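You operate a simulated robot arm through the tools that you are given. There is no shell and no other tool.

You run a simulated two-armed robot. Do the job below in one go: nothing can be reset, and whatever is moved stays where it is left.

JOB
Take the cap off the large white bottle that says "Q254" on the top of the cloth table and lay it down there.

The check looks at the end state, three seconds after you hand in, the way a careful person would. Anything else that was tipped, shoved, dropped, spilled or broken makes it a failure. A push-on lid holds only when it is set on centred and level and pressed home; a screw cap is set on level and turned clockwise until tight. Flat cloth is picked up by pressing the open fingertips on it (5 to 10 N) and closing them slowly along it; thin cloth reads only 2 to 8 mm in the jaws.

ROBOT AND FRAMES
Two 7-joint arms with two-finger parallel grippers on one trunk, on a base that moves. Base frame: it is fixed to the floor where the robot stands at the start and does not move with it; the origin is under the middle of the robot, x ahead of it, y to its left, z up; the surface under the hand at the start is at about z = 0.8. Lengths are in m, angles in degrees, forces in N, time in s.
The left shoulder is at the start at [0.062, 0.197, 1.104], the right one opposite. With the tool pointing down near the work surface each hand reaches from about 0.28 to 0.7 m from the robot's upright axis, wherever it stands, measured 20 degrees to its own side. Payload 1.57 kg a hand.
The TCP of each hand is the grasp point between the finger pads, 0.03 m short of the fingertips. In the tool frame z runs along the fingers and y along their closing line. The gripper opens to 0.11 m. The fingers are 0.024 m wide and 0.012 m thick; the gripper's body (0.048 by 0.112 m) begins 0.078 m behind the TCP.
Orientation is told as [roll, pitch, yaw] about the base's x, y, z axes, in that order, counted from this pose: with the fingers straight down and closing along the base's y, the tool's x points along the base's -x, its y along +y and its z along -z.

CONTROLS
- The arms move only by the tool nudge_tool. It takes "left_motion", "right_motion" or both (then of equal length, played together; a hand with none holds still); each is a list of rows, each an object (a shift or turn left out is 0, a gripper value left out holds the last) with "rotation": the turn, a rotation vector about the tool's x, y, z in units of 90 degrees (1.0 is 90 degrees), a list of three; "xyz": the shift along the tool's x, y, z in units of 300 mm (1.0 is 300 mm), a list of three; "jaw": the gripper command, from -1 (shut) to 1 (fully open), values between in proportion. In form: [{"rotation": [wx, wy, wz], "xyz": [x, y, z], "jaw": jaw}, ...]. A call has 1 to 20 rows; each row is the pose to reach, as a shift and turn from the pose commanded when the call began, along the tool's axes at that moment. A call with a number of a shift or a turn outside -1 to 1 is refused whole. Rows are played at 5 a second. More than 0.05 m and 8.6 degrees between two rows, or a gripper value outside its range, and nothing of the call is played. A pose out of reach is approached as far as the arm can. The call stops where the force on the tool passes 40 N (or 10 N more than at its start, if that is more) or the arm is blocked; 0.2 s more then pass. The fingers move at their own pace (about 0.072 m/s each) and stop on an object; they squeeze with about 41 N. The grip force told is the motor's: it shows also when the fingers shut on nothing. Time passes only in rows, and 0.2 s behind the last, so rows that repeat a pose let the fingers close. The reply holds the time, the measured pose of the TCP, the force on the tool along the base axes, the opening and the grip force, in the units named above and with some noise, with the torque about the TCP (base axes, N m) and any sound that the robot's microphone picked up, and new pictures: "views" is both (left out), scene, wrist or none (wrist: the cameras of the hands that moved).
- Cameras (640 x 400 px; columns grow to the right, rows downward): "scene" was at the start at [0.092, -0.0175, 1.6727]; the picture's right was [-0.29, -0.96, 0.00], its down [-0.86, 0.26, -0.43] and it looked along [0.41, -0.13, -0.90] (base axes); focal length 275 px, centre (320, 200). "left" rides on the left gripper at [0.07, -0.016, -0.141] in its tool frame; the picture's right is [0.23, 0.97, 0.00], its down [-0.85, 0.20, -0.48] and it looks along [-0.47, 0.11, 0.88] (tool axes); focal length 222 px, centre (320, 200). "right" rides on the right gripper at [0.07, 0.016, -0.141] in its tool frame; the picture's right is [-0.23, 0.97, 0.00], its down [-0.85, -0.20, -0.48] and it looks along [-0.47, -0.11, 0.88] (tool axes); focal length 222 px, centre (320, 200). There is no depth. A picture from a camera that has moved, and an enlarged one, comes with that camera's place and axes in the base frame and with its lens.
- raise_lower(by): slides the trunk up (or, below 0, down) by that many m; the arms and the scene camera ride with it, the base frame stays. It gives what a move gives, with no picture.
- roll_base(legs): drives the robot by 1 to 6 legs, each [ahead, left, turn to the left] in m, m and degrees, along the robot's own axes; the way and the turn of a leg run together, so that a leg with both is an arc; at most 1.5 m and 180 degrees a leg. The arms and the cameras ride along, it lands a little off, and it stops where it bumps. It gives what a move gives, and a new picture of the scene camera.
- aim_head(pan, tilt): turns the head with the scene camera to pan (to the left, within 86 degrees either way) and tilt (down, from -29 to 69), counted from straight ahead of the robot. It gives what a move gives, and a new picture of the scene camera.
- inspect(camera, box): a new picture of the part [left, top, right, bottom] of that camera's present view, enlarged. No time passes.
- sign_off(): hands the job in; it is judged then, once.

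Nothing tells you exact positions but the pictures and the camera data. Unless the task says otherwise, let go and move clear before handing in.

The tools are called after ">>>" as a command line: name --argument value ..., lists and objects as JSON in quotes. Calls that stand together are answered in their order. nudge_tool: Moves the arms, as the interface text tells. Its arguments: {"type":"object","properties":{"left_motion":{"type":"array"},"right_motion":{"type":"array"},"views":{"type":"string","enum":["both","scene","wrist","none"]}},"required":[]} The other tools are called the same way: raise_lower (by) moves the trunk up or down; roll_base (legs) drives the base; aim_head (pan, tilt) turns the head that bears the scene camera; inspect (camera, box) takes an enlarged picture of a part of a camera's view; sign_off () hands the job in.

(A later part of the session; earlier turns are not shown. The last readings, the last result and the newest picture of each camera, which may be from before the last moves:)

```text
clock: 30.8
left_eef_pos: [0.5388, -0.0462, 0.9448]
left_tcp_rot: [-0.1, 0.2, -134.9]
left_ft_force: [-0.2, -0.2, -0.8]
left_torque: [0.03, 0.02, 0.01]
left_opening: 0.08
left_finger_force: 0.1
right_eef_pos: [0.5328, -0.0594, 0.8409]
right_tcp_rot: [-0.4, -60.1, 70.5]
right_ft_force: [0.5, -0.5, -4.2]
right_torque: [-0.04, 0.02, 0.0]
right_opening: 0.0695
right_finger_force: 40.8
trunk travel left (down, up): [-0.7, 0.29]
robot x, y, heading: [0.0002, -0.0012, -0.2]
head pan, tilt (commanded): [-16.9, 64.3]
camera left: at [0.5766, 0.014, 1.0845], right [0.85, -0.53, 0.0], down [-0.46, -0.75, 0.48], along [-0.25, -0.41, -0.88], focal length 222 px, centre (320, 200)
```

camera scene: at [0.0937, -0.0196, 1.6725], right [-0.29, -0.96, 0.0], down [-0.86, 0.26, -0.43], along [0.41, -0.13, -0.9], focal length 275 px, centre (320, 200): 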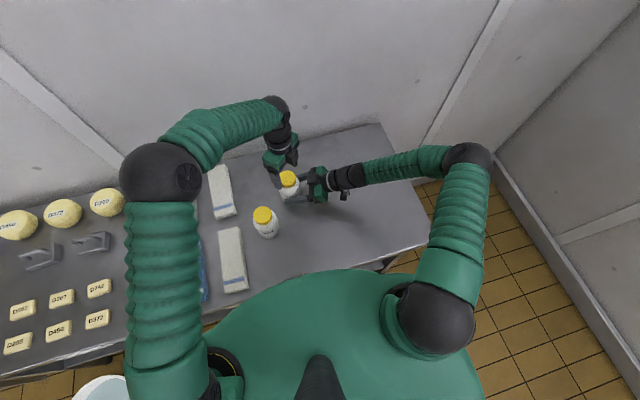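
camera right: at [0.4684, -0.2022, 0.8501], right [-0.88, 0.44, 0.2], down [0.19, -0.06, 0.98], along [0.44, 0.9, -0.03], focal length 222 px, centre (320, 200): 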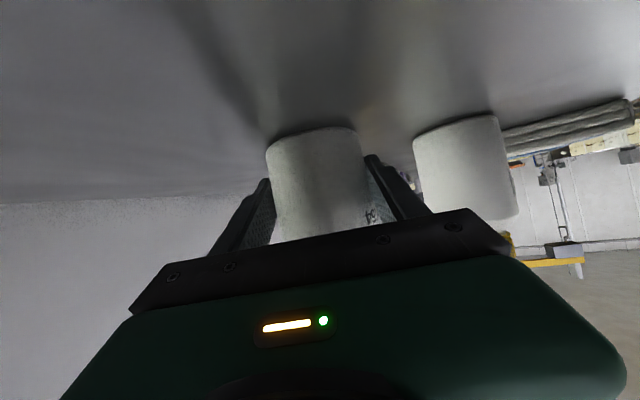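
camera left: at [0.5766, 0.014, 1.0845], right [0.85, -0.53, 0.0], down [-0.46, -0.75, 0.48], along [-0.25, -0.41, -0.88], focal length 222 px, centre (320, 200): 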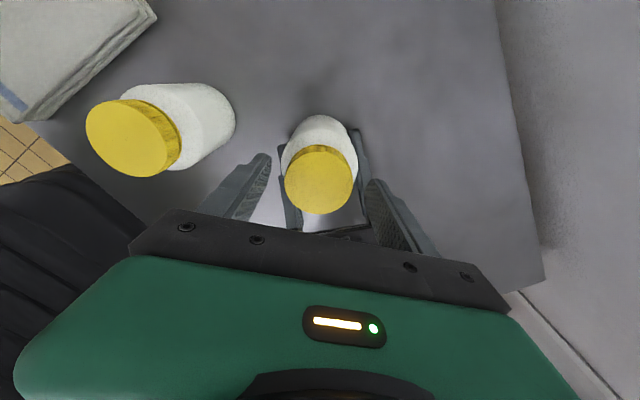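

Cap and left jaws are aligned within a millimetre. I close the left gripper slowly on the cap.

>>> nudge_tool --left_motion '[{"jaw": 0.3}, {"jaw": 0.2}, {"jaw": 0.12}, {"jaw": 0.08}, {"jaw": 0.04}, {"jaw": 0.0}, {"jaw": -0.04}, {"jaw": -0.08}, {"jaw": -0.15}, {"jaw": -0.3}, {"jaw": -0.6}, {"jaw": -1}, {"jaw": -1}]' --views "both"

```text
clock: 33.6
left_eef_pos: [0.5385, -0.0474, 0.9426]
left_tcp_rot: [-0.1, -0.1, -134.9]
left_ft_force: [-5.0, 5.3, -0.6]
left_torque: [0.0, 0.01, 0.31]
left_opening: 0.0529
left_finger_force: 41.1
right_eef_pos: [0.535, -0.0598, 0.842]
right_tcp_rot: [-0.4, -60.0, 70.3]
right_ft_force: [4.2, -4.7, -4.8]
right_torque: [0.46, 0.47, -0.4]
right_opening: 0.069
right_finger_force: 41.0
trunk travel left (down, up): [-0.7, 0.29]
robot x, y, heading: [-0.001, -0.0008, 0.0]
head pan, tilt (commanded): [-16.9, 64.3]
camera scene: at [0.0939, -0.0196, 1.6725], right [-0.29, -0.96, 0.0], down [-0.86, 0.26, -0.43], along [0.41, -0.13, -0.9], focal length 275 px, centre (320, 200)
camera left: at [0.5766, 0.0143, 1.0843], right [0.85, -0.53, 0.0], down [-0.46, -0.75, 0.48], along [-0.25, -0.4, -0.88], focal length 222 px, centre (320, 200)
```

scene: 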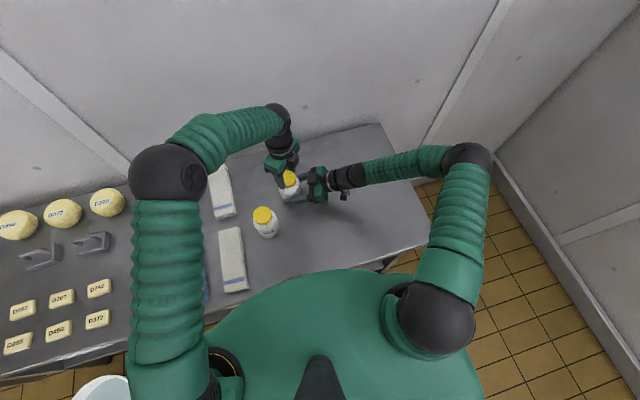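
left: 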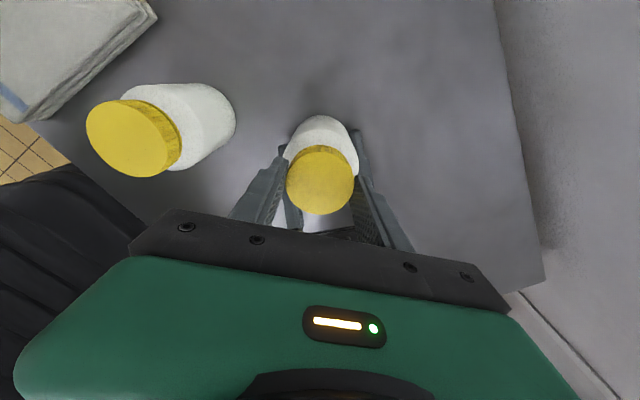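

The left hand grips the cap (opening 0.053) with only mild side force. I begin turning it counterclockwise by 30° to see the resistance.

>>> nudge_tool --left_motion '[{"rotation": [0, 0, -0.0556]}, {"rotation": [0, 0, -0.1111]}, {"rotation": [0, 0, -0.1667]}, {"rotation": [0, 0, -0.2222]}, {"rotation": [0, 0, -0.2778]}, {"rotation": [0, 0, -0.3333]}, {"rotation": [0, 0, -0.3333]}]' --views "both"

```text
clock: 35.2
left_eef_pos: [0.5385, -0.0478, 0.943]
left_tcp_rot: [-0.1, 0.1, -104.8]
left_ft_force: [-7.3, 10.1, -0.4]
left_torque: [0.28, 0.22, 0.01]
left_opening: 0.0532
left_finger_force: 40.3
right_eef_pos: [0.5345, -0.0596, 0.8419]
right_tcp_rot: [-0.4, -60.0, 70.3]
right_ft_force: [6.9, -10.3, -4.1]
right_torque: [0.7, 0.44, -0.14]
right_opening: 0.0692
right_finger_force: 40.7
trunk travel left (down, up): [-0.7, 0.29]
robot x, y, heading: [0.0031, -0.0005, -0.0]
head pan, tilt (commanded): [-16.9, 64.3]
camera scene: at [0.0939, -0.0197, 1.6725], right [-0.29, -0.96, 0.0], down [-0.86, 0.26, -0.43], along [0.41, -0.13, -0.9], focal length 275 px, centre (320, 200)
camera left: at [0.5406, 0.0249, 1.0846], right [1.0, -0.03, 0.0], down [-0.03, -0.88, 0.48], along [-0.02, -0.48, -0.88], focal length 222 px, centre (320, 200)
```

scene: 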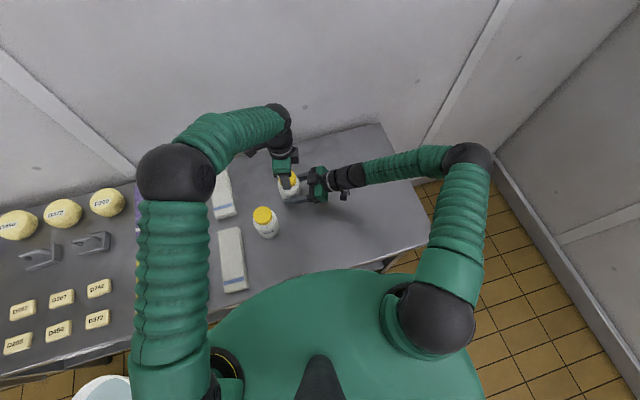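
left: 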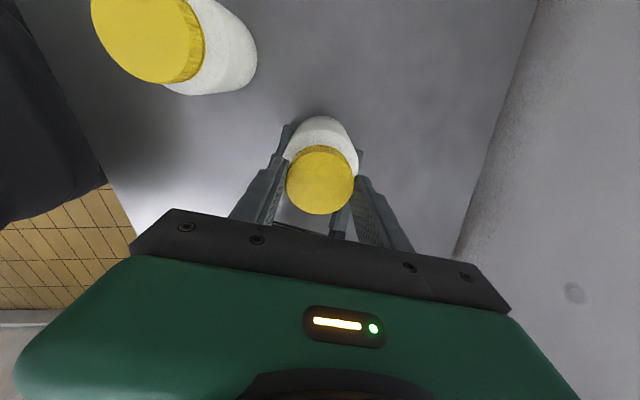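

The 30° turn went with almost no torque but some side force (about 12 N). I check that the cap turned against the bottle and the bottle itself did not.

>>> inspect --camera "scene" --box '[250, 140, 330, 210]'

>>> inspect --camera "right" --box '[160, 80, 480, 280]'

>>> inspect --camera "left" --box '[240, 90, 400, 250]'

```text
5.71 times, centred on (290, 175) of scene
camera zoom: at [0.0939, -0.0197, 1.6725], right [-0.29, -0.96, 0.0], down [-0.86, 0.26, -0.43], along [0.41, -0.13, -0.9], focal length 1569 px, centre (491, 343)
```

zoom: 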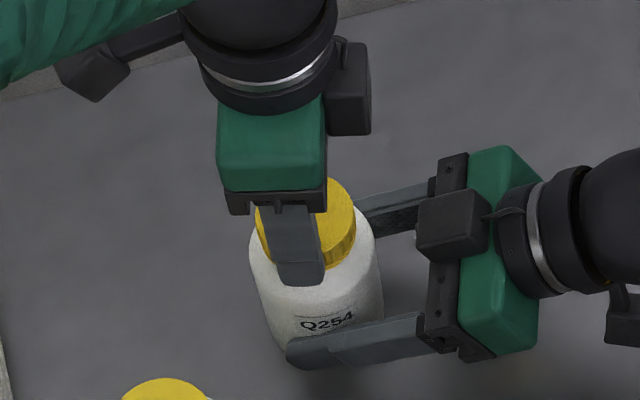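

```text
2.00 times, centred on (320, 180) of right
camera zoom: at [0.4661, -0.2022, 0.8514], right [-0.88, 0.44, 0.19], down [0.19, -0.06, 0.98], along [0.44, 0.9, -0.03], focal length 444 px, centre (320, 240)
```

zoom: 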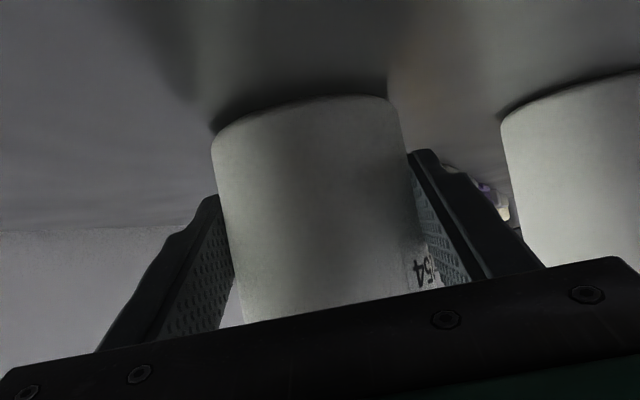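

```text
2.50 times, centred on (320, 170) of left
camera zoom: at [0.5406, 0.0249, 1.0846], right [1.0, -0.03, 0.0], down [-0.03, -0.88, 0.48], along [-0.02, -0.48, -0.88], focal length 555 px, centre (320, 275)
```

zoom: 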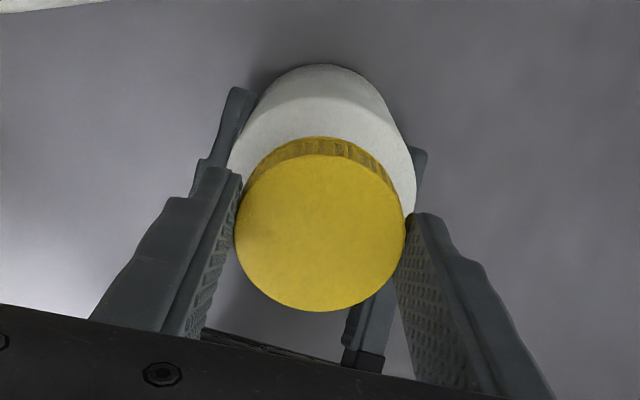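

The label has not moved, so the right hand is holding the bottle while the cap turns. I continue counterclockwise by 90°, shifting about 1 mm to relieve the side force.

>>> nudge_tool --left_motion '[{"rotation": [0, 0, -0.0769], "xyz": [0.0017, -0.0018, 0]}, {"rotation": [0, 0, -0.1538], "xyz": [0.0033, -0.0036, 0]}, {"rotation": [0, 0, -0.2308], "xyz": [0.0033, -0.0036, 0]}, {"rotation": [0, 0, -0.3077], "xyz": [0.0033, -0.0036, 0]}, {"rotation": [0, 0, -0.3846], "xyz": [0.0033, -0.0036, 0]}, {"rotation": [0, 0, -0.4615], "xyz": [0.0033, -0.0036, 0]}, {"rotation": [0, 0, -0.5385], "xyz": [0.0033, -0.0036, 0]}, {"rotation": [0, 0, -0.6154], "xyz": [0.0033, -0.0036, 0]}, {"rotation": [0, 0, -0.6923], "xyz": [0.0033, -0.0036, 0]}, {"rotation": [0, 0, -0.7692], "xyz": [0.0033, -0.0036, 0]}, {"rotation": [0, 0, -0.8462], "xyz": [0.0033, -0.0036, 0]}, {"rotation": [0, 0, -0.9231], "xyz": [0.0033, -0.0036, 0]}, {"rotation": [0, 0, -1.0], "xyz": [0.0033, -0.0036, 0]}, {"rotation": [0, 0, -1.0], "xyz": [0.0033, -0.0036, 0]}]' --views "both"

```text
clock: 38.2
left_eef_pos: [0.5372, -0.0477, 0.9428]
left_tcp_rot: [0.0, 0.2, -14.9]
left_ft_force: [-20.9, -8.0, 14.7]
left_torque: [-0.75, 1.08, -0.03]
left_opening: 0.0527
left_finger_force: 41.0
right_eef_pos: [0.5338, -0.0593, 0.8417]
right_tcp_rot: [-0.4, -59.9, 70.2]
right_ft_force: [21.9, 9.0, -17.9]
right_torque: [-0.38, 1.09, -0.18]
right_opening: 0.0692
right_finger_force: 41.3
trunk travel left (down, up): [-0.7, 0.29]
robot x, y, heading: [0.001, -0.0007, -0.3]
head pan, tilt (commanded): [-16.9, 64.3]
camera scene: at [0.0939, -0.0198, 1.6725], right [-0.29, -0.96, 0.0], down [-0.86, 0.26, -0.43], along [0.41, -0.12, -0.9], focal length 275 px, centre (320, 200)
camera left: at [0.4658, -0.0444, 1.0848], right [0.03, 1.0, 0.0], down [0.88, -0.03, 0.48], along [0.48, -0.01, -0.88], focal length 222 px, centre (320, 200)
```

scene: 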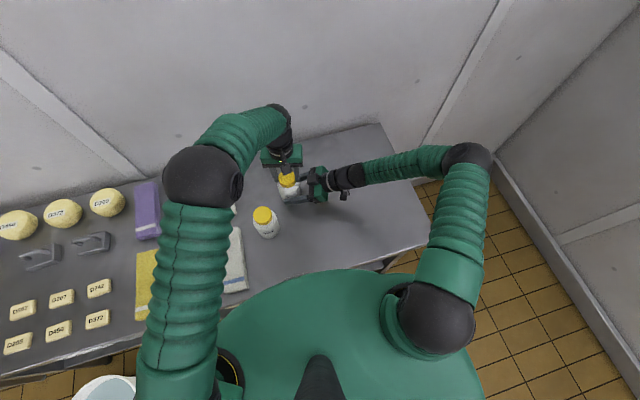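
left: 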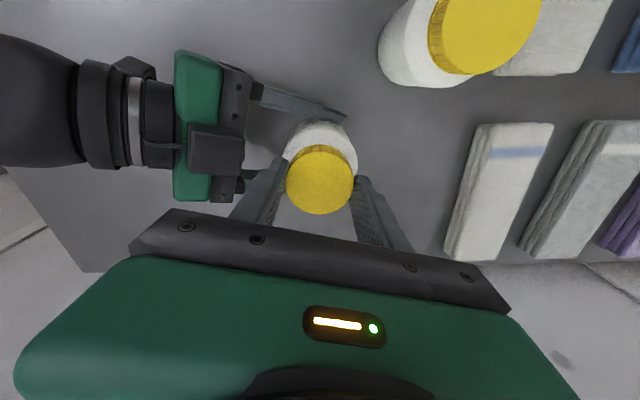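

Now an upward push of 15 N appears on the cap hand, so the thread is lifting the cap as it turns. I relieve the side and lift forces with a small shift before turning on.

>>> nudge_tool --left_motion '[{"xyz": [0.0022, -0.0016, -0.0017]}, {"xyz": [0.0043, -0.0032, -0.0033]}, {"xyz": [0.0043, -0.0032, -0.0033]}]' --views "none"

```text
clock: 39.0
left_eef_pos: [0.5357, -0.048, 0.9445]
left_tcp_rot: [0.1, 0.0, -14.8]
left_ft_force: [-9.9, -6.9, 2.4]
left_torque: [-0.43, 0.51, -0.04]
left_opening: 0.0524
left_finger_force: 41.3
right_eef_pos: [0.5348, -0.0582, 0.8414]
right_tcp_rot: [-0.3, -60.1, 70.5]
right_ft_force: [10.4, 7.3, -7.0]
right_torque: [-0.43, 0.51, -0.06]
right_opening: 0.0692
right_finger_force: 41.0
trunk travel left (down, up): [-0.7, 0.29]
robot x, y, heading: [0.0012, 0.0006, 0.1]
head pan, tilt (commanded): [-16.9, 64.3]
```

The forces dropped: I estimate the cap sits about 2 mm off the hand's axis and rises about 3.5 mm per turn. I turn another 60° to about +45°, following both with small shifts.

>>> nudge_tool --left_motion '[{"rotation": [0, 0, -0.0741], "xyz": [0.0035, -0.0052, -0.0005]}, {"rotation": [0, 0, -0.1481], "xyz": [0.0034, -0.0061, -0.0009]}, {"rotation": [0, 0, -0.2222], "xyz": [0.0032, -0.007, -0.0013]}, {"rotation": [0, 0, -0.2963], "xyz": [0.003, -0.0076, -0.0016]}, {"rotation": [0, 0, -0.3704], "xyz": [0.0027, -0.0082, -0.0019]}, {"rotation": [0, 0, -0.4444], "xyz": [0.0022, -0.0089, -0.0022]}, {"rotation": [0, 0, -0.5185], "xyz": [0.0016, -0.0095, -0.0024]}, {"rotation": [0, 0, -0.5926], "xyz": [0.001, -0.01, -0.0026]}, {"rotation": [0, 0, -0.6667], "xyz": [0.0005, -0.0105, -0.0027]}, {"rotation": [0, 0, -0.6667], "xyz": [0.0005, -0.0105, -0.0027]}]' --views "both"

```text
clock: 41.2
left_eef_pos: [0.5404, -0.041, 0.9484]
left_tcp_rot: [-0.2, 0.4, 46.6]
left_ft_force: [-12.7, -20.7, -15.2]
left_torque: [-1.67, 0.63, 0.01]
left_opening: 0.0523
left_finger_force: 41.4
right_eef_pos: [0.5341, -0.0579, 0.8445]
right_tcp_rot: [-0.5, -60.2, 70.3]
right_ft_force: [12.8, 20.1, 11.6]
right_torque: [-0.37, 0.53, -0.07]
right_opening: 0.0687
right_finger_force: 40.6
trunk travel left (down, up): [-0.7, 0.29]
robot x, y, heading: [-0.0014, -0.0017, 0.1]
head pan, tilt (commanded): [-16.9, 64.3]
camera scene: at [0.0939, -0.0199, 1.6737], right [-0.29, -0.96, 0.0], down [-0.86, 0.26, -0.43], along [0.41, -0.12, -0.9], focal length 275 px, centre (320, 200)
camera left: at [0.5046, -0.1019, 1.0908], right [-0.86, 0.5, 0.0], down [0.44, 0.76, 0.47], along [0.24, 0.41, -0.88], focal length 222 px, centre (320, 200)
```

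scene: 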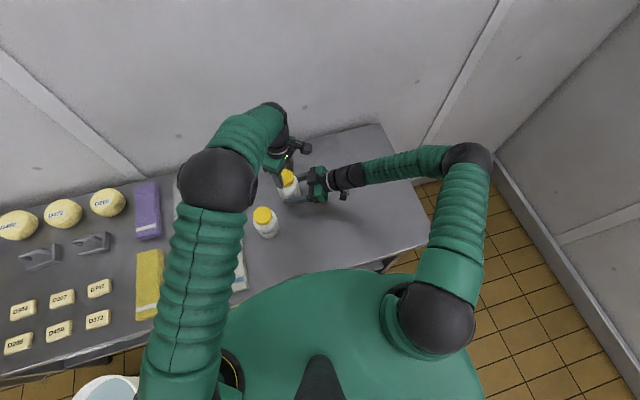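
left: 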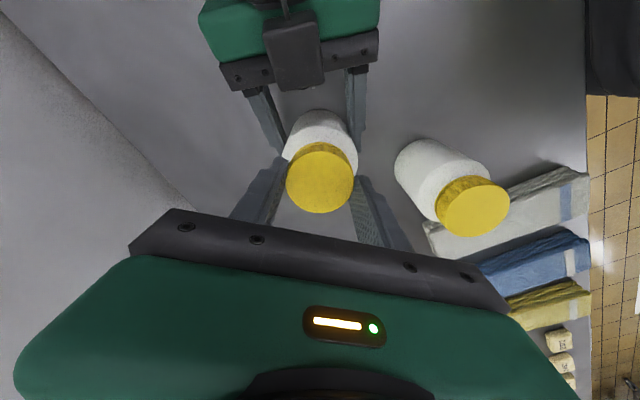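

The left arm is reaching its limit near +45° and the hand drifted up a few millimetres, pulling the bottle slightly. I let go of the cap here by opening only a little; the right hand keeps the bottle.

>>> nudge_tool --left_motion '[{"jaw": 0.0}, {"jaw": 0.1}, {"jaw": 0.2}, {"jaw": 0.3}, {"jaw": 0.35}, {"jaw": 0.35}]' --views "both"

```text
clock: 42.6
left_eef_pos: [0.5416, -0.0351, 0.9447]
left_tcp_rot: [0.1, -0.1, 46.8]
left_ft_force: [-0.1, 0.0, -0.4]
left_torque: [0.01, 0.0, -0.02]
left_opening: 0.0741
left_finger_force: 0.1
right_eef_pos: [0.5338, -0.0602, 0.8408]
right_tcp_rot: [-0.4, -60.1, 70.4]
right_ft_force: [0.5, -2.6, 2.7]
right_torque: [0.18, -0.12, -0.02]
right_opening: 0.0688
right_finger_force: 41.2
trunk travel left (down, up): [-0.7, 0.29]
robot x, y, heading: [0.0002, 0.0028, -0.1]
head pan, tilt (commanded): [-16.9, 64.3]
camera scene: at [0.0923, -0.0208, 1.6719], right [-0.29, -0.96, 0.0], down [-0.86, 0.26, -0.43], along [0.41, -0.12, -0.9], focal length 275 px, centre (320, 200)
camera left: at [0.5059, -0.0977, 1.086], right [-0.87, 0.5, 0.0], down [0.44, 0.76, 0.48], along [0.24, 0.42, -0.88], focal length 222 px, centre (320, 200)
```

scene: 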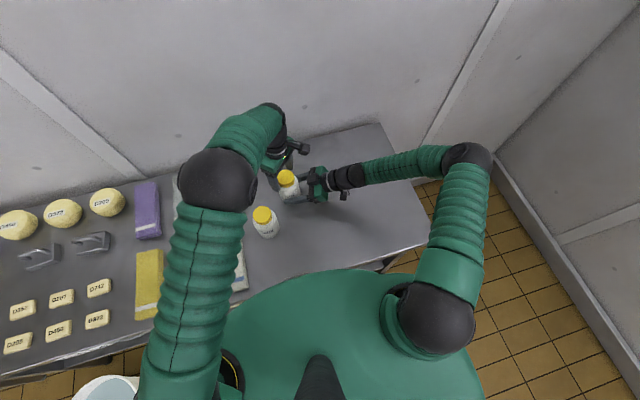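
left: 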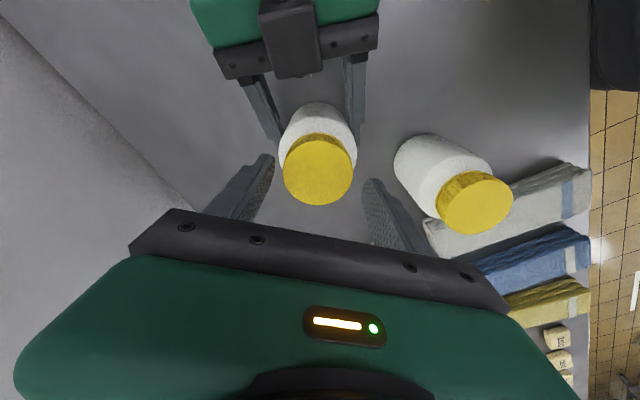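

The cap is released and still sits level on the bottle. I take a closer look before lifting away.

>>> inspect --camera "left" --box '[220, 70, 420, 230]'

>>> inspect --camera "scene" --box '[250, 140, 330, 210]'

```text
2.50 times, centred on (320, 150) of left
camera zoom: at [0.5059, -0.0977, 1.086], right [-0.87, 0.5, 0.0], down [0.44, 0.76, 0.48], along [0.24, 0.42, -0.88], focal length 555 px, centre (320, 325)
```

zoom: 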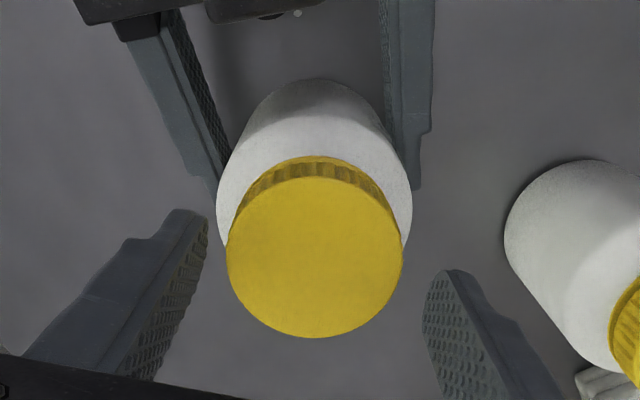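

```text
5.71 times, centred on (290, 175) of scene
camera zoom: at [0.0923, -0.0208, 1.6719], right [-0.29, -0.96, 0.0], down [-0.86, 0.26, -0.43], along [0.41, -0.12, -0.9], focal length 1569 px, centre (491, 343)
```

zoom: 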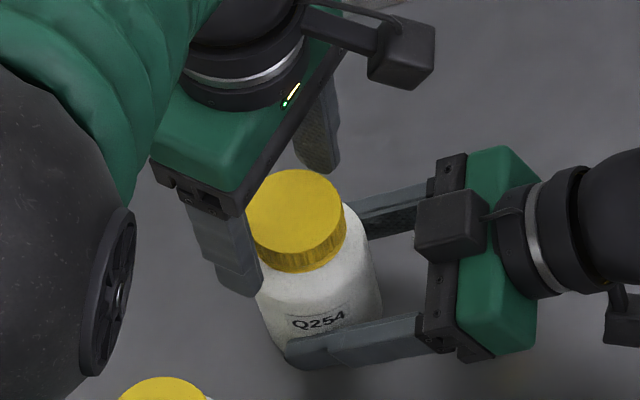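

Bottle and cap are upright, with the cap now near (0.539, -0.045). I lift the left hand clear of the cap and then turn it back clockwise for another stroke.

>>> nudge_tool --left_motion '[{"xyz": [0, 0, -0.05]}, {"xyz": [0, 0, -0.1]}, {"xyz": [0, 0, -0.15]}, {"xyz": [0, 0, -0.2]}, {"rotation": [0, 0, 0.0909], "xyz": [0, 0, -0.2]}, {"rotation": [0, 0, 0.1818], "xyz": [0, 0, -0.2]}, {"rotation": [0, 0, 0.2727], "xyz": [0, 0, -0.2]}, {"rotation": [0, 0, 0.3636], "xyz": [0, 0, -0.2]}, {"rotation": [0, 0, 0.4545], "xyz": [0, 0, -0.2]}, {"rotation": [0, 0, 0.5454], "xyz": [0, 0, -0.2]}, {"rotation": [0, 0, 0.6363], "xyz": [0, 0, -0.2]}, {"rotation": [0, 0, 0.7272], "xyz": [0, 0, -0.2]}, {"rotation": [0, 0, 0.8181], "xyz": [0, 0, -0.2]}, {"rotation": [0, 0, 0.909], "xyz": [0, 0, -0.2]}, {"rotation": [0, 0, 1.0], "xyz": [0, 0, -0.2]}, {"rotation": [0, 0, 1.0], "xyz": [0, 0, -0.2]}]' --views "both"

```text
clock: 46.0
left_eef_pos: [0.5361, -0.0511, 1.005]
left_tcp_rot: [0.1, 0.0, -45.0]
left_ft_force: [-0.2, 0.5, -0.5]
left_torque: [0.02, 0.0, 0.0]
left_opening: 0.0745
left_finger_force: 0.0
right_eef_pos: [0.5346, -0.0592, 0.8431]
right_tcp_rot: [-0.3, -60.1, 70.3]
right_ft_force: [0.6, -0.3, -4.6]
right_torque: [-0.07, 0.04, -0.03]
right_opening: 0.0686
right_finger_force: 41.0
trunk travel left (down, up): [-0.7, 0.29]
robot x, y, heading: [-0.0003, -0.0008, -0.1]
head pan, tilt (commanded): [-16.9, 64.3]
camera scene: at [0.0938, -0.0197, 1.6725], right [-0.29, -0.96, 0.0], down [-0.86, 0.26, -0.43], along [0.41, -0.12, -0.9], focal length 275 px, centre (320, 200)
camera left: at [0.4748, -0.0115, 1.1463], right [0.53, 0.85, 0.0], down [0.75, -0.46, 0.48], along [0.41, -0.25, -0.88], focal length 222 px, centre (320, 200)
```

scene: 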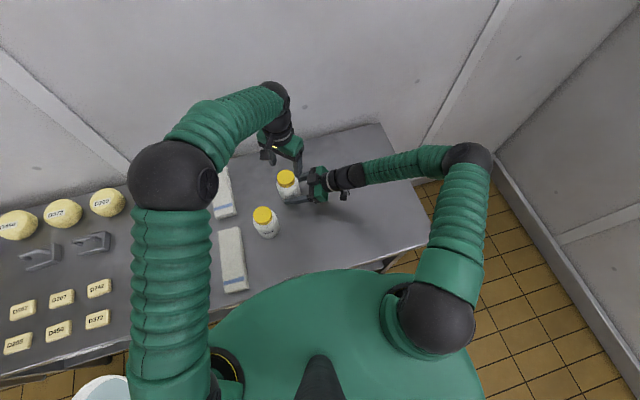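
left: 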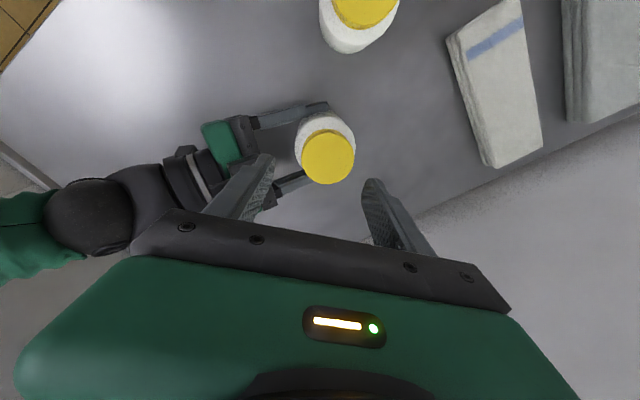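

The left hand is clear at yaw -45°. I turn it on clockwise to -135° and then try a little further.

>>> nudge_tool --left_motion '[{"rotation": [0, 0, 0.0909]}, {"rotation": [0, 0, 0.1818]}, {"rotation": [0, 0, 0.2727]}, {"rotation": [0, 0, 0.3636]}, {"rotation": [0, 0, 0.4545]}, {"rotation": [0, 0, 0.5454]}, {"rotation": [0, 0, 0.6363]}, {"rotation": [0, 0, 0.7272]}, {"rotation": [0, 0, 0.8181]}, {"rotation": [0, 0, 0.909]}, {"rotation": [0, 0, 1.0]}, {"rotation": [0, 0, 1.0]}]' --views "none"

>>> nudge_tool --left_motion '[{"rotation": [0, 0, 0.0833]}, {"rotation": [0, 0, 0.1667]}, {"rotation": [0, 0, 0.25]}, {"rotation": [0, 0, 0.3333]}, {"rotation": [0, 0, 0.3333]}]' --views "both"

```text
clock: 48.6
left_eef_pos: [0.5351, -0.0494, 1.006]
left_tcp_rot: [-0.1, 0.0, -135.0]
left_ft_force: [-0.6, 0.1, -0.5]
left_torque: [-0.02, 0.02, -0.01]
left_opening: 0.0743
left_finger_force: 0.0
right_eef_pos: [0.5347, -0.059, 0.8409]
right_tcp_rot: [-0.4, -60.0, 70.3]
right_ft_force: [0.0, 0.5, -3.8]
right_torque: [-0.03, 0.04, -0.02]
right_opening: 0.0687
right_finger_force: 41.2
trunk travel left (down, up): [-0.7, 0.29]
robot x, y, heading: [-0.003, -0.0042, -0.0]
head pan, tilt (commanded): [-16.9, 64.3]
```

```text
clock: 49.8
left_eef_pos: [0.5347, -0.0502, 1.0046]
left_tcp_rot: [-0.1, 0.0, -164.9]
left_ft_force: [-0.8, 0.5, -0.5]
left_torque: [-0.03, -0.01, 0.0]
left_opening: 0.0742
left_finger_force: 0.1
right_eef_pos: [0.5344, -0.0584, 0.8414]
right_tcp_rot: [-0.4, -60.1, 70.3]
right_ft_force: [-0.5, 0.8, -4.1]
right_torque: [-0.05, 0.01, -0.01]
right_opening: 0.0689
right_finger_force: 40.7
trunk travel left (down, up): [-0.7, 0.29]
robot x, y, heading: [-0.0011, 0.0056, -0.1]
head pan, tilt (commanded): [-16.9, 64.3]
camera scene: at [0.0938, -0.0195, 1.6725], right [-0.29, -0.96, 0.0], down [-0.86, 0.26, -0.43], along [0.41, -0.13, -0.9], focal length 275 px, centre (320, 200)
camera left: at [0.599, -0.0158, 1.146], right [0.47, -0.88, 0.0], down [-0.77, -0.42, 0.48], along [-0.42, -0.22, -0.88], focal length 222 px, centre (320, 200)
```

scene: 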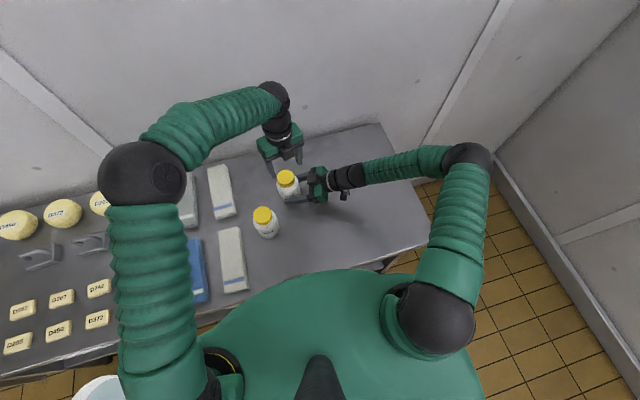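
left: 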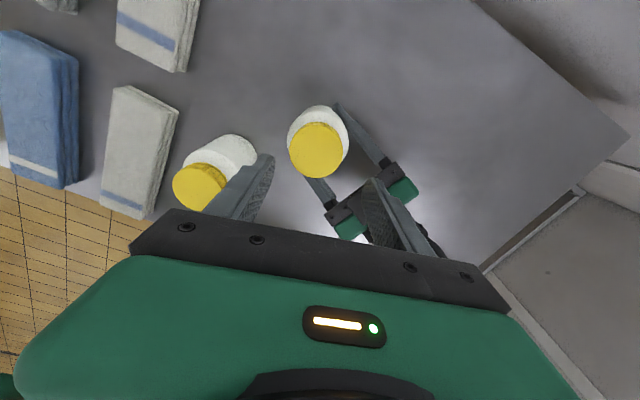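

Yaw -165° is also fine. I zoom in to find the cap centre again.

>>> inspect --camera "left" --box '[240, 80, 400, 240]'

>>> inspect --camera "scene" --box '[250, 140, 330, 210]'

```text
2.50 times, centred on (320, 160) of left
camera zoom: at [0.599, -0.0158, 1.146], right [0.47, -0.88, 0.0], down [-0.77, -0.42, 0.48], along [-0.42, -0.22, -0.88], focal length 555 px, centre (320, 300)
```

zoom: 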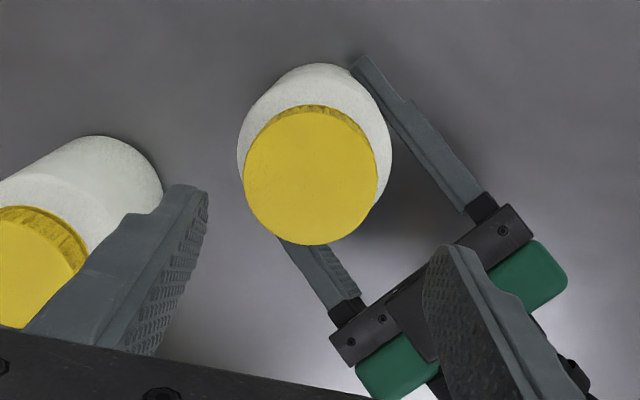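

```text
5.71 times, centred on (290, 175) of scene
camera zoom: at [0.0938, -0.0195, 1.6725], right [-0.29, -0.96, 0.0], down [-0.86, 0.26, -0.43], along [0.41, -0.13, -0.9], focal length 1569 px, centre (491, 343)
```

zoom: 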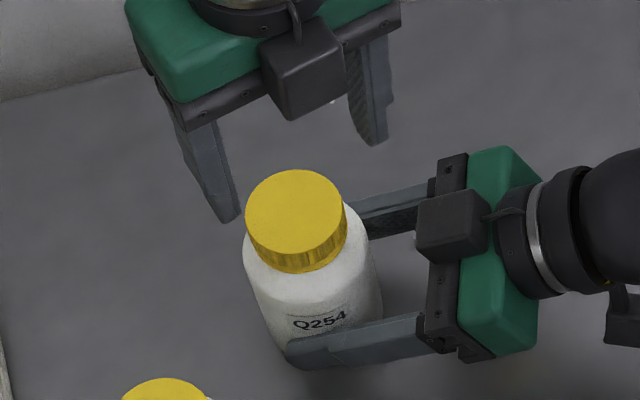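

The cap centre is now near (0.539, -0.044): the bottle leans about 3° in the right grip after that pull and hangs about 1.5 mm up. I lower the right hand by 2 mm so the base rests on the table again.

>>> nudge_tool --right_motion '[{"xyz": [0.0029, 0, 0.0017]}, {"xyz": [0.0058, 0, 0.0033]}, {"xyz": [0.0058, 0, 0.0033]}]' --views "wrist"

```text
clock: 50.6
left_eef_pos: [0.5352, -0.0508, 1.0053]
left_tcp_rot: [-0.1, 0.0, -165.0]
left_ft_force: [-0.1, 0.6, -0.2]
left_torque: [0.01, -0.01, -0.03]
left_opening: 0.0744
left_finger_force: 0.1
right_eef_pos: [0.535, -0.0592, 0.8417]
right_tcp_rot: [-0.6, -60.2, 70.5]
right_ft_force: [3.4, -1.5, 8.6]
right_torque: [0.44, -0.24, -0.12]
right_opening: 0.0687
right_finger_force: 41.2
trunk travel left (down, up): [-0.7, 0.29]
robot x, y, heading: [0.0026, -0.0021, -0.0]
head pan, tilt (commanded): [-16.9, 64.3]
camera right: at [0.4659, -0.2017, 0.8504], right [-0.88, 0.44, 0.19], down [0.19, -0.06, 0.98], along [0.44, 0.9, -0.03], focal length 222 px, centre (320, 200)
```

right: 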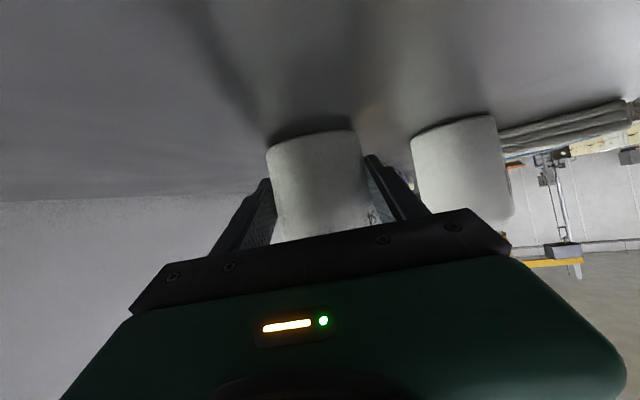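

The table now carries the bottle (about 9 N). I centre the left hand on the cap and descend around it.

>>> nudge_tool --left_motion '[{"xyz": [0.0097, -0.0087, 0.0]}, {"xyz": [0.0193, -0.0173, 0.0]}, {"xyz": [0.0193, -0.0173, 0.04]}, {"xyz": [0.0193, -0.0173, 0.08]}, {"xyz": [0.0193, -0.0173, 0.12]}, {"xyz": [0.0193, -0.0173, 0.15]}, {"xyz": [0.0193, -0.0173, 0.18]}, {"xyz": [0.0193, -0.0173, 0.2]}, {"xyz": [0.0193, -0.0173, 0.2]}]' --views "both"

>>> inspect --camera "left" --box '[240, 100, 400, 260]'

>>> inspect --camera "scene" --box '[250, 140, 330, 210]'

```text
clock: 52.6
left_eef_pos: [0.5383, -0.0436, 0.9448]
left_tcp_rot: [0.0, 0.1, -164.9]
left_ft_force: [-0.3, -0.6, -0.1]
left_torque: [0.0, -0.02, -0.04]
left_opening: 0.0743
left_finger_force: 0.0
right_eef_pos: [0.5325, -0.0602, 0.8399]
right_tcp_rot: [-0.6, -60.1, 70.5]
right_ft_force: [6.1, -0.4, 19.8]
right_torque: [0.99, -0.6, -0.28]
right_opening: 0.0686
right_finger_force: 41.1
trunk travel left (down, up): [-0.7, 0.29]
robot x, y, heading: [-0.0018, -0.0031, 0.1]
head pan, tilt (commanded): [-16.9, 64.3]
camera scene: at [0.0905, -0.0195, 1.6729], right [-0.29, -0.96, 0.0], down [-0.86, 0.26, -0.43], along [0.41, -0.13, -0.9], focal length 275 px, centre (320, 200)
camera left: at [0.6012, -0.009, 1.0871], right [0.47, -0.88, 0.0], down [-0.77, -0.42, 0.48], along [-0.42, -0.22, -0.88], focal length 222 px, centre (320, 200)
```

scene: 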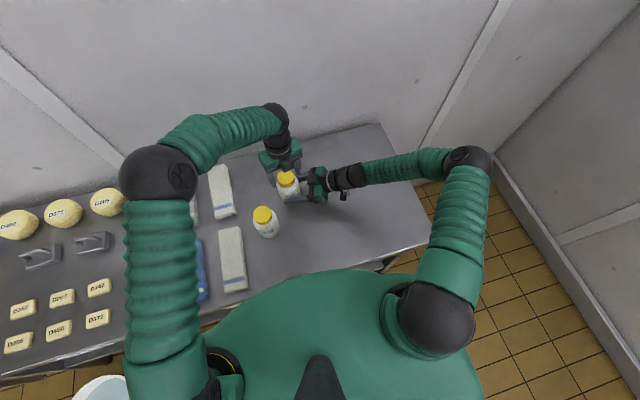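
left: 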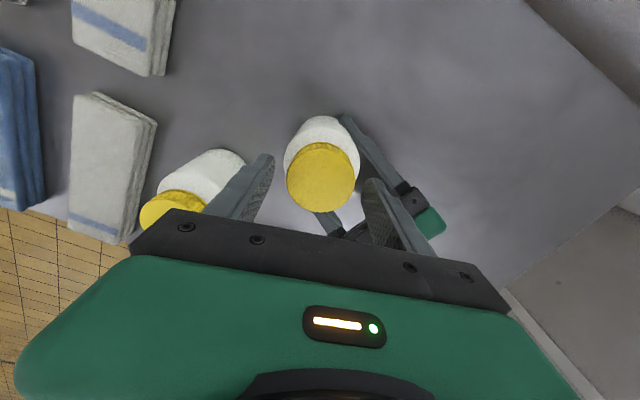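

```text
2.50 times, centred on (320, 180) of left
camera zoom: at [0.6012, -0.009, 1.0871], right [0.47, -0.88, 0.0], down [-0.77, -0.42, 0.48], along [-0.42, -0.22, -0.88], focal length 555 px, centre (320, 250)
```

zoom: 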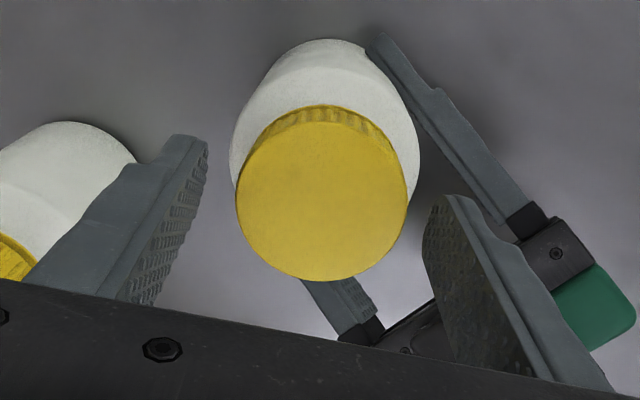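

```text
5.71 times, centred on (290, 175) of scene
camera zoom: at [0.0905, -0.0195, 1.6729], right [-0.29, -0.96, 0.0], down [-0.86, 0.26, -0.43], along [0.41, -0.13, -0.9], focal length 1569 px, centre (491, 343)
```

zoom: 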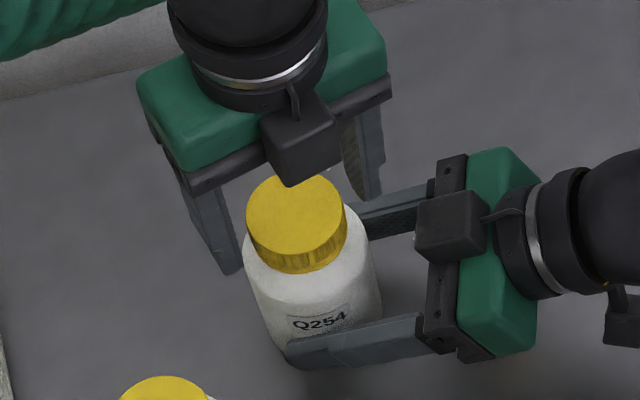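

The cap is centred within about 1 mm. The right hand presses the bottle down a bit hard (20 N), so I ease it up 1 mm while closing the left gripper on the cap.

>>> nudge_tool --left_motion '[{"xyz": [0.0033, 0, 0], "jaw": 0.3}, {"xyz": [0.0033, 0, 0], "jaw": 0.2}, {"xyz": [0.0033, 0, 0], "jaw": 0.12}, {"xyz": [0.0033, 0, 0], "jaw": 0.08}, {"xyz": [0.0033, 0, 0], "jaw": 0.04}, {"xyz": [0.0033, 0, 0], "jaw": 0.0}, {"xyz": [0.0033, 0, 0], "jaw": -0.04}, {"xyz": [0.0033, 0, 0], "jaw": -0.08}, {"xyz": [0.0033, 0, 0], "jaw": -0.15}, {"xyz": [0.0033, 0, 0], "jaw": -0.3}, {"xyz": [0.0033, 0, 0], "jaw": -0.6}, {"xyz": [0.0033, 0, 0], "jaw": -1}, {"xyz": [0.0033, 0, 0], "jaw": -1}]' --right_motion '[{"xyz": [-0.0015, 0, -0.0008]}, {"xyz": [-0.0029, 0, -0.0017]}, {"xyz": [-0.0029, 0, -0.0017]}, {"xyz": [-0.0029, 0, -0.0017]}, {"xyz": [-0.0029, 0, -0.0017]}, {"xyz": [-0.0029, 0, -0.0017]}, {"xyz": [-0.0029, 0, -0.0017]}, {"xyz": [-0.0029, 0, -0.0017]}, {"xyz": [-0.0029, 0, -0.0017]}, {"xyz": [-0.0029, 0, -0.0017]}, {"xyz": [-0.0029, 0, -0.0017]}, {"xyz": [-0.0029, 0, -0.0017]}, {"xyz": [-0.0029, 0, -0.0017]}]' --views "none"

```text
clock: 55.4
left_eef_pos: [0.5395, -0.0431, 0.9452]
left_tcp_rot: [-0.1, 0.0, -164.9]
left_ft_force: [-0.2, -3.1, 0.4]
left_torque: [-0.29, -0.06, 0.01]
left_opening: 0.0525
left_finger_force: 41.0
right_eef_pos: [0.5334, -0.0591, 0.8399]
right_tcp_rot: [-0.5, -60.1, 70.4]
right_ft_force: [-2.1, 3.2, 3.5]
right_torque: [0.15, 0.04, 0.11]
right_opening: 0.0689
right_finger_force: 40.9
trunk travel left (down, up): [-0.7, 0.29]
robot x, y, heading: [-0.0019, -0.0012, 0.0]
head pan, tilt (commanded): [-16.9, 64.3]
```

Both grips are firm with little side load. I turn the cap another 90° counterclockwise with a 0.9 mm rise.

>>> nudge_tool --left_motion '[{"rotation": [0, 0, -0.0769], "xyz": [0, 0, -0.0002]}, {"rotation": [0, 0, -0.1538], "xyz": [0, 0, -0.0005]}, {"rotation": [0, 0, -0.2308], "xyz": [0, 0, -0.0007]}, {"rotation": [0, 0, -0.3077], "xyz": [0, 0, -0.0009]}, {"rotation": [0, 0, -0.3846], "xyz": [0, 0, -0.0012]}, {"rotation": [0, 0, -0.4615], "xyz": [0, 0, -0.0014]}, {"rotation": [0, 0, -0.5385], "xyz": [0, 0, -0.0016]}, {"rotation": [0, 0, -0.6154], "xyz": [0, 0, -0.0018]}, {"rotation": [0, 0, -0.6923], "xyz": [0, 0, -0.0021]}, {"rotation": [0, 0, -0.7692], "xyz": [0, 0, -0.0023]}, {"rotation": [0, 0, -0.8462], "xyz": [0, 0, -0.0026]}, {"rotation": [0, 0, -0.9231], "xyz": [0, 0, -0.0028]}, {"rotation": [0, 0, -1.0], "xyz": [0, 0, -0.003]}, {"rotation": [0, 0, -1.0], "xyz": [0, 0, -0.003]}]' --views "both"

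```text
clock: 58.4
left_eef_pos: [0.5403, -0.0437, 0.9448]
left_tcp_rot: [0.1, 0.1, -74.8]
left_ft_force: [-2.8, 0.2, -1.1]
left_torque: [0.02, 0.04, 0.01]
left_opening: 0.0528
left_finger_force: 41.6
right_eef_pos: [0.535, -0.0591, 0.8402]
right_tcp_rot: [-0.5, -60.1, 70.4]
right_ft_force: [2.8, -1.5, 2.0]
right_torque: [0.16, 0.14, -0.09]
right_opening: 0.0687
right_finger_force: 41.3
trunk travel left (down, up): [-0.7, 0.29]
robot x, y, heading: [0.0018, -0.0028, -0.0]
head pan, tilt (commanded): [-16.9, 64.3]
camera scene: at [0.0929, -0.02, 1.6726], right [-0.29, -0.96, 0.0], down [-0.86, 0.26, -0.43], along [0.41, -0.12, -0.9], focal length 275 px, centre (320, 200)
camera left: at [0.5063, 0.02, 1.0873], right [0.88, 0.47, 0.0], down [0.42, -0.77, 0.48], along [0.23, -0.42, -0.88], focal length 222 px, centre (320, 200)
```

scene: 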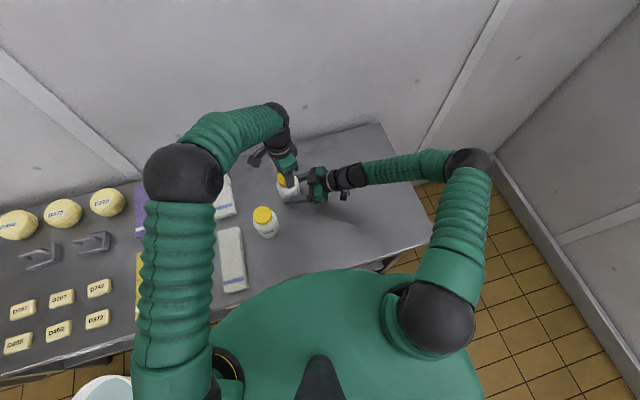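
left: 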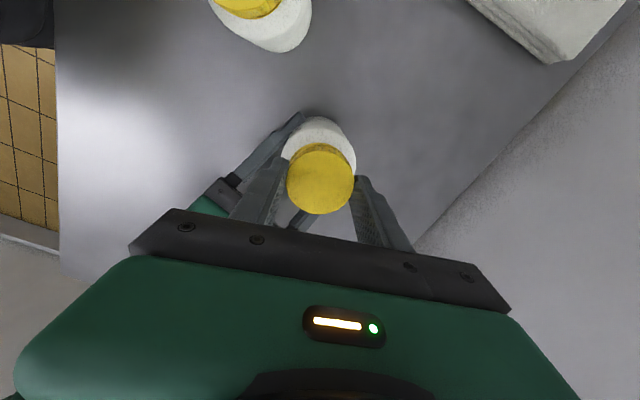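

Forces stay near zero, so the cap turns freely. I continue another 80° counterclockwise with a matching small rise.

>>> nudge_tool --left_motion '[{"rotation": [0, 0, -0.0741], "xyz": [0, 0, -0.0002]}, {"rotation": [0, 0, -0.1481], "xyz": [0, 0, -0.0005]}, {"rotation": [0, 0, -0.2222], "xyz": [0, 0, -0.0007]}, {"rotation": [0, 0, -0.2963], "xyz": [0, 0, -0.0009]}, {"rotation": [0, 0, -0.3704], "xyz": [0, 0, -0.0011]}, {"rotation": [0, 0, -0.4444], "xyz": [0, 0, -0.0013]}, {"rotation": [0, 0, -0.5185], "xyz": [0, 0, -0.0016]}, {"rotation": [0, 0, -0.5926], "xyz": [0, 0, -0.0018]}, {"rotation": [0, 0, -0.6667], "xyz": [0, 0, -0.002]}, {"rotation": [0, 0, -0.7407], "xyz": [0, 0, -0.0022]}, {"rotation": [0, 0, -0.8148], "xyz": [0, 0, -0.0025]}, {"rotation": [0, 0, -0.8889], "xyz": [0, 0, -0.0027]}, {"rotation": [0, 0, -0.8889], "xyz": [0, 0, -0.0027]}]' --views "both"

```text
clock: 61.2
left_eef_pos: [0.5406, -0.0449, 0.9469]
left_tcp_rot: [0.0, 0.1, 5.2]
left_ft_force: [-16.0, -5.4, -0.1]
left_torque: [-0.19, 0.53, -0.18]
left_opening: 0.0525
left_finger_force: 41.1
right_eef_pos: [0.5351, -0.0592, 0.8404]
right_tcp_rot: [-0.4, -60.1, 70.4]
right_ft_force: [17.7, 5.3, 0.0]
right_torque: [-0.36, 1.12, -0.17]
right_opening: 0.0686
right_finger_force: 40.8
trunk travel left (down, up): [-0.7, 0.29]
robot x, y, heading: [0.0023, 0.0017, -0.0]
head pan, tilt (commanded): [-16.9, 64.3]
camera scene: at [0.0934, -0.0202, 1.6726], right [-0.29, -0.96, 0.0], down [-0.86, 0.26, -0.43], along [0.41, -0.12, -0.9], focal length 275 px, centre (320, 200)
camera left: at [0.4723, -0.0658, 1.0878], right [-0.31, 0.95, 0.0], down [0.83, 0.28, 0.48], along [0.45, 0.15, -0.88], focal length 222 px, centre (320, 200)
```

scene: 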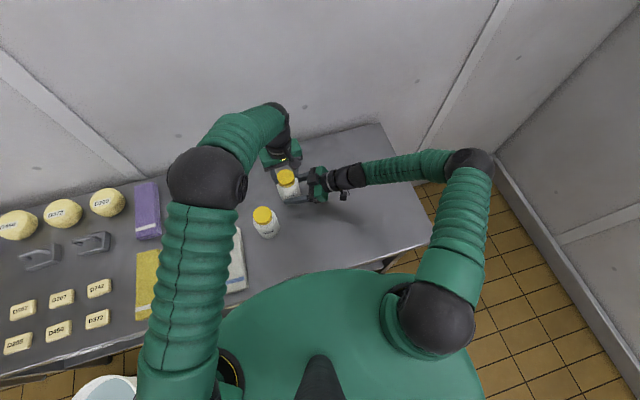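
left: 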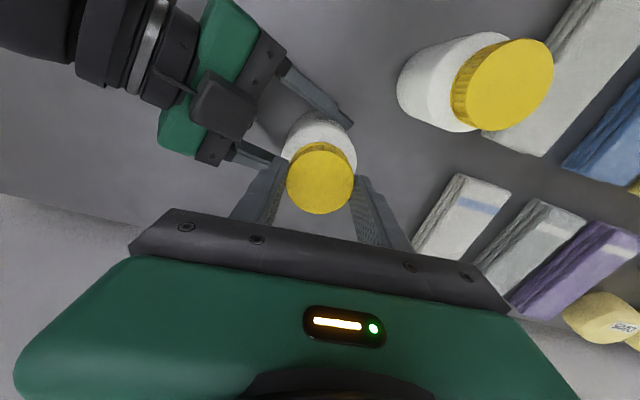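

The cap has turned about 350° in total and the side load shows the neck is still inside it. I relieve the side force and test a gentle 2 mm lift.

>>> nudge_tool --left_motion '[{"xyz": [0.0031, -0.0007, 0]}, {"xyz": [0.0062, -0.0014, 0]}, {"xyz": [0.0062, -0.0014, -0.0033]}, {"xyz": [0.0062, -0.0014, -0.0067]}, {"xyz": [0.0062, -0.0014, -0.0067]}]' --views "none"

```text
clock: 62.4
left_eef_pos: [0.5395, -0.0426, 0.949]
left_tcp_rot: [0.0, -0.2, 5.1]
left_ft_force: [-4.2, -3.1, -3.8]
left_torque: [-0.03, 0.12, 0.0]
left_opening: 0.0527
left_finger_force: 40.5
right_eef_pos: [0.5331, -0.059, 0.8408]
right_tcp_rot: [-0.5, -60.1, 70.5]
right_ft_force: [4.6, 4.6, 3.7]
right_torque: [-0.02, 0.33, -0.01]
right_opening: 0.0687
right_finger_force: 40.9
trunk travel left (down, up): [-0.7, 0.29]
robot x, y, heading: [0.0016, 0.0011, 0.0]
head pan, tilt (commanded): [-16.9, 64.3]
```

Only 4 N pulls down after the 2 mm lift, so the cap seems nearly free. I lift 3 mm more, slowly.

>>> nudge_tool --left_motion '[{"xyz": [0.001, -0.0005, -0.0033]}, {"xyz": [0.001, -0.0005, -0.0067]}, {"xyz": [0.001, -0.0005, -0.01]}, {"xyz": [0.001, -0.0005, -0.01]}]' --views "both"

>>> inspect --camera "left" --box '[240, 90, 400, 250]'

>>> inspect --camera "scene" --box '[250, 140, 330, 210]'

```text
clock: 63.4
left_eef_pos: [0.5386, -0.0429, 0.9521]
left_tcp_rot: [0.1, 0.1, 5.1]
left_ft_force: [0.5, 0.3, 0.3]
left_torque: [-0.01, -0.02, -0.01]
left_opening: 0.0525
left_finger_force: 40.5
right_eef_pos: [0.5336, -0.0589, 0.841]
right_tcp_rot: [-0.3, -60.1, 70.4]
right_ft_force: [-1.5, 3.1, 2.6]
right_torque: [0.3, -0.04, 0.1]
right_opening: 0.0688
right_finger_force: 41.3
trunk travel left (down, up): [-0.7, 0.29]
robot x, y, heading: [0.0004, 0.0011, 0.1]
head pan, tilt (commanded): [-16.9, 64.3]
camera scene: at [0.0922, -0.0189, 1.6727], right [-0.29, -0.96, 0.0], down [-0.86, 0.26, -0.43], along [0.41, -0.13, -0.9], focal length 275 px, centre (320, 200)
camera left: at [0.47, -0.0654, 1.0936], right [-0.31, 0.95, 0.0], down [0.83, 0.27, 0.48], along [0.45, 0.15, -0.88], focal length 222 px, centre (320, 200)
```

scene: 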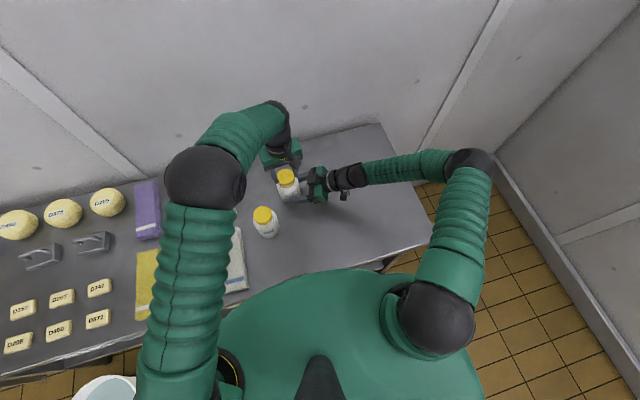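
left: 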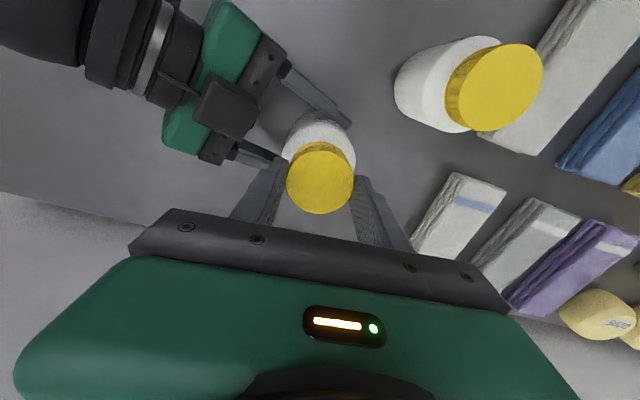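

```text
2.50 times, centred on (320, 170) of left
camera zoom: at [0.47, -0.0654, 1.0936], right [-0.31, 0.95, 0.0], down [0.83, 0.27, 0.48], along [0.45, 0.15, -0.88], focal length 555 px, centre (320, 275)
```

zoom: 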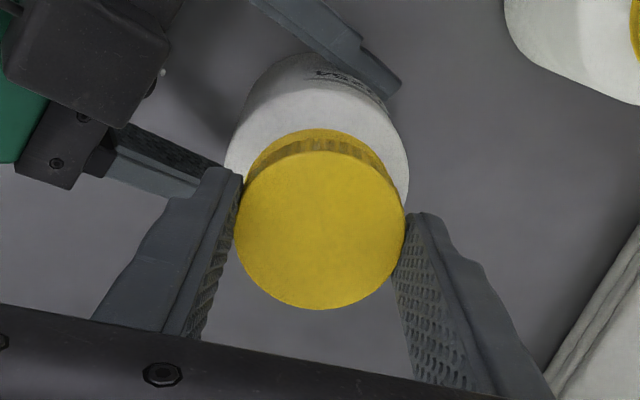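

```text
5.71 times, centred on (290, 175) of scene
camera zoom: at [0.0922, -0.0189, 1.6727], right [-0.29, -0.96, 0.0], down [-0.86, 0.26, -0.43], along [0.41, -0.13, -0.9], focal length 1569 px, centre (491, 343)
```

zoom: 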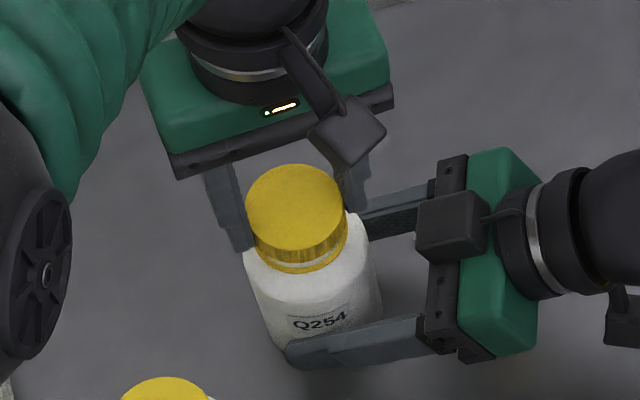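

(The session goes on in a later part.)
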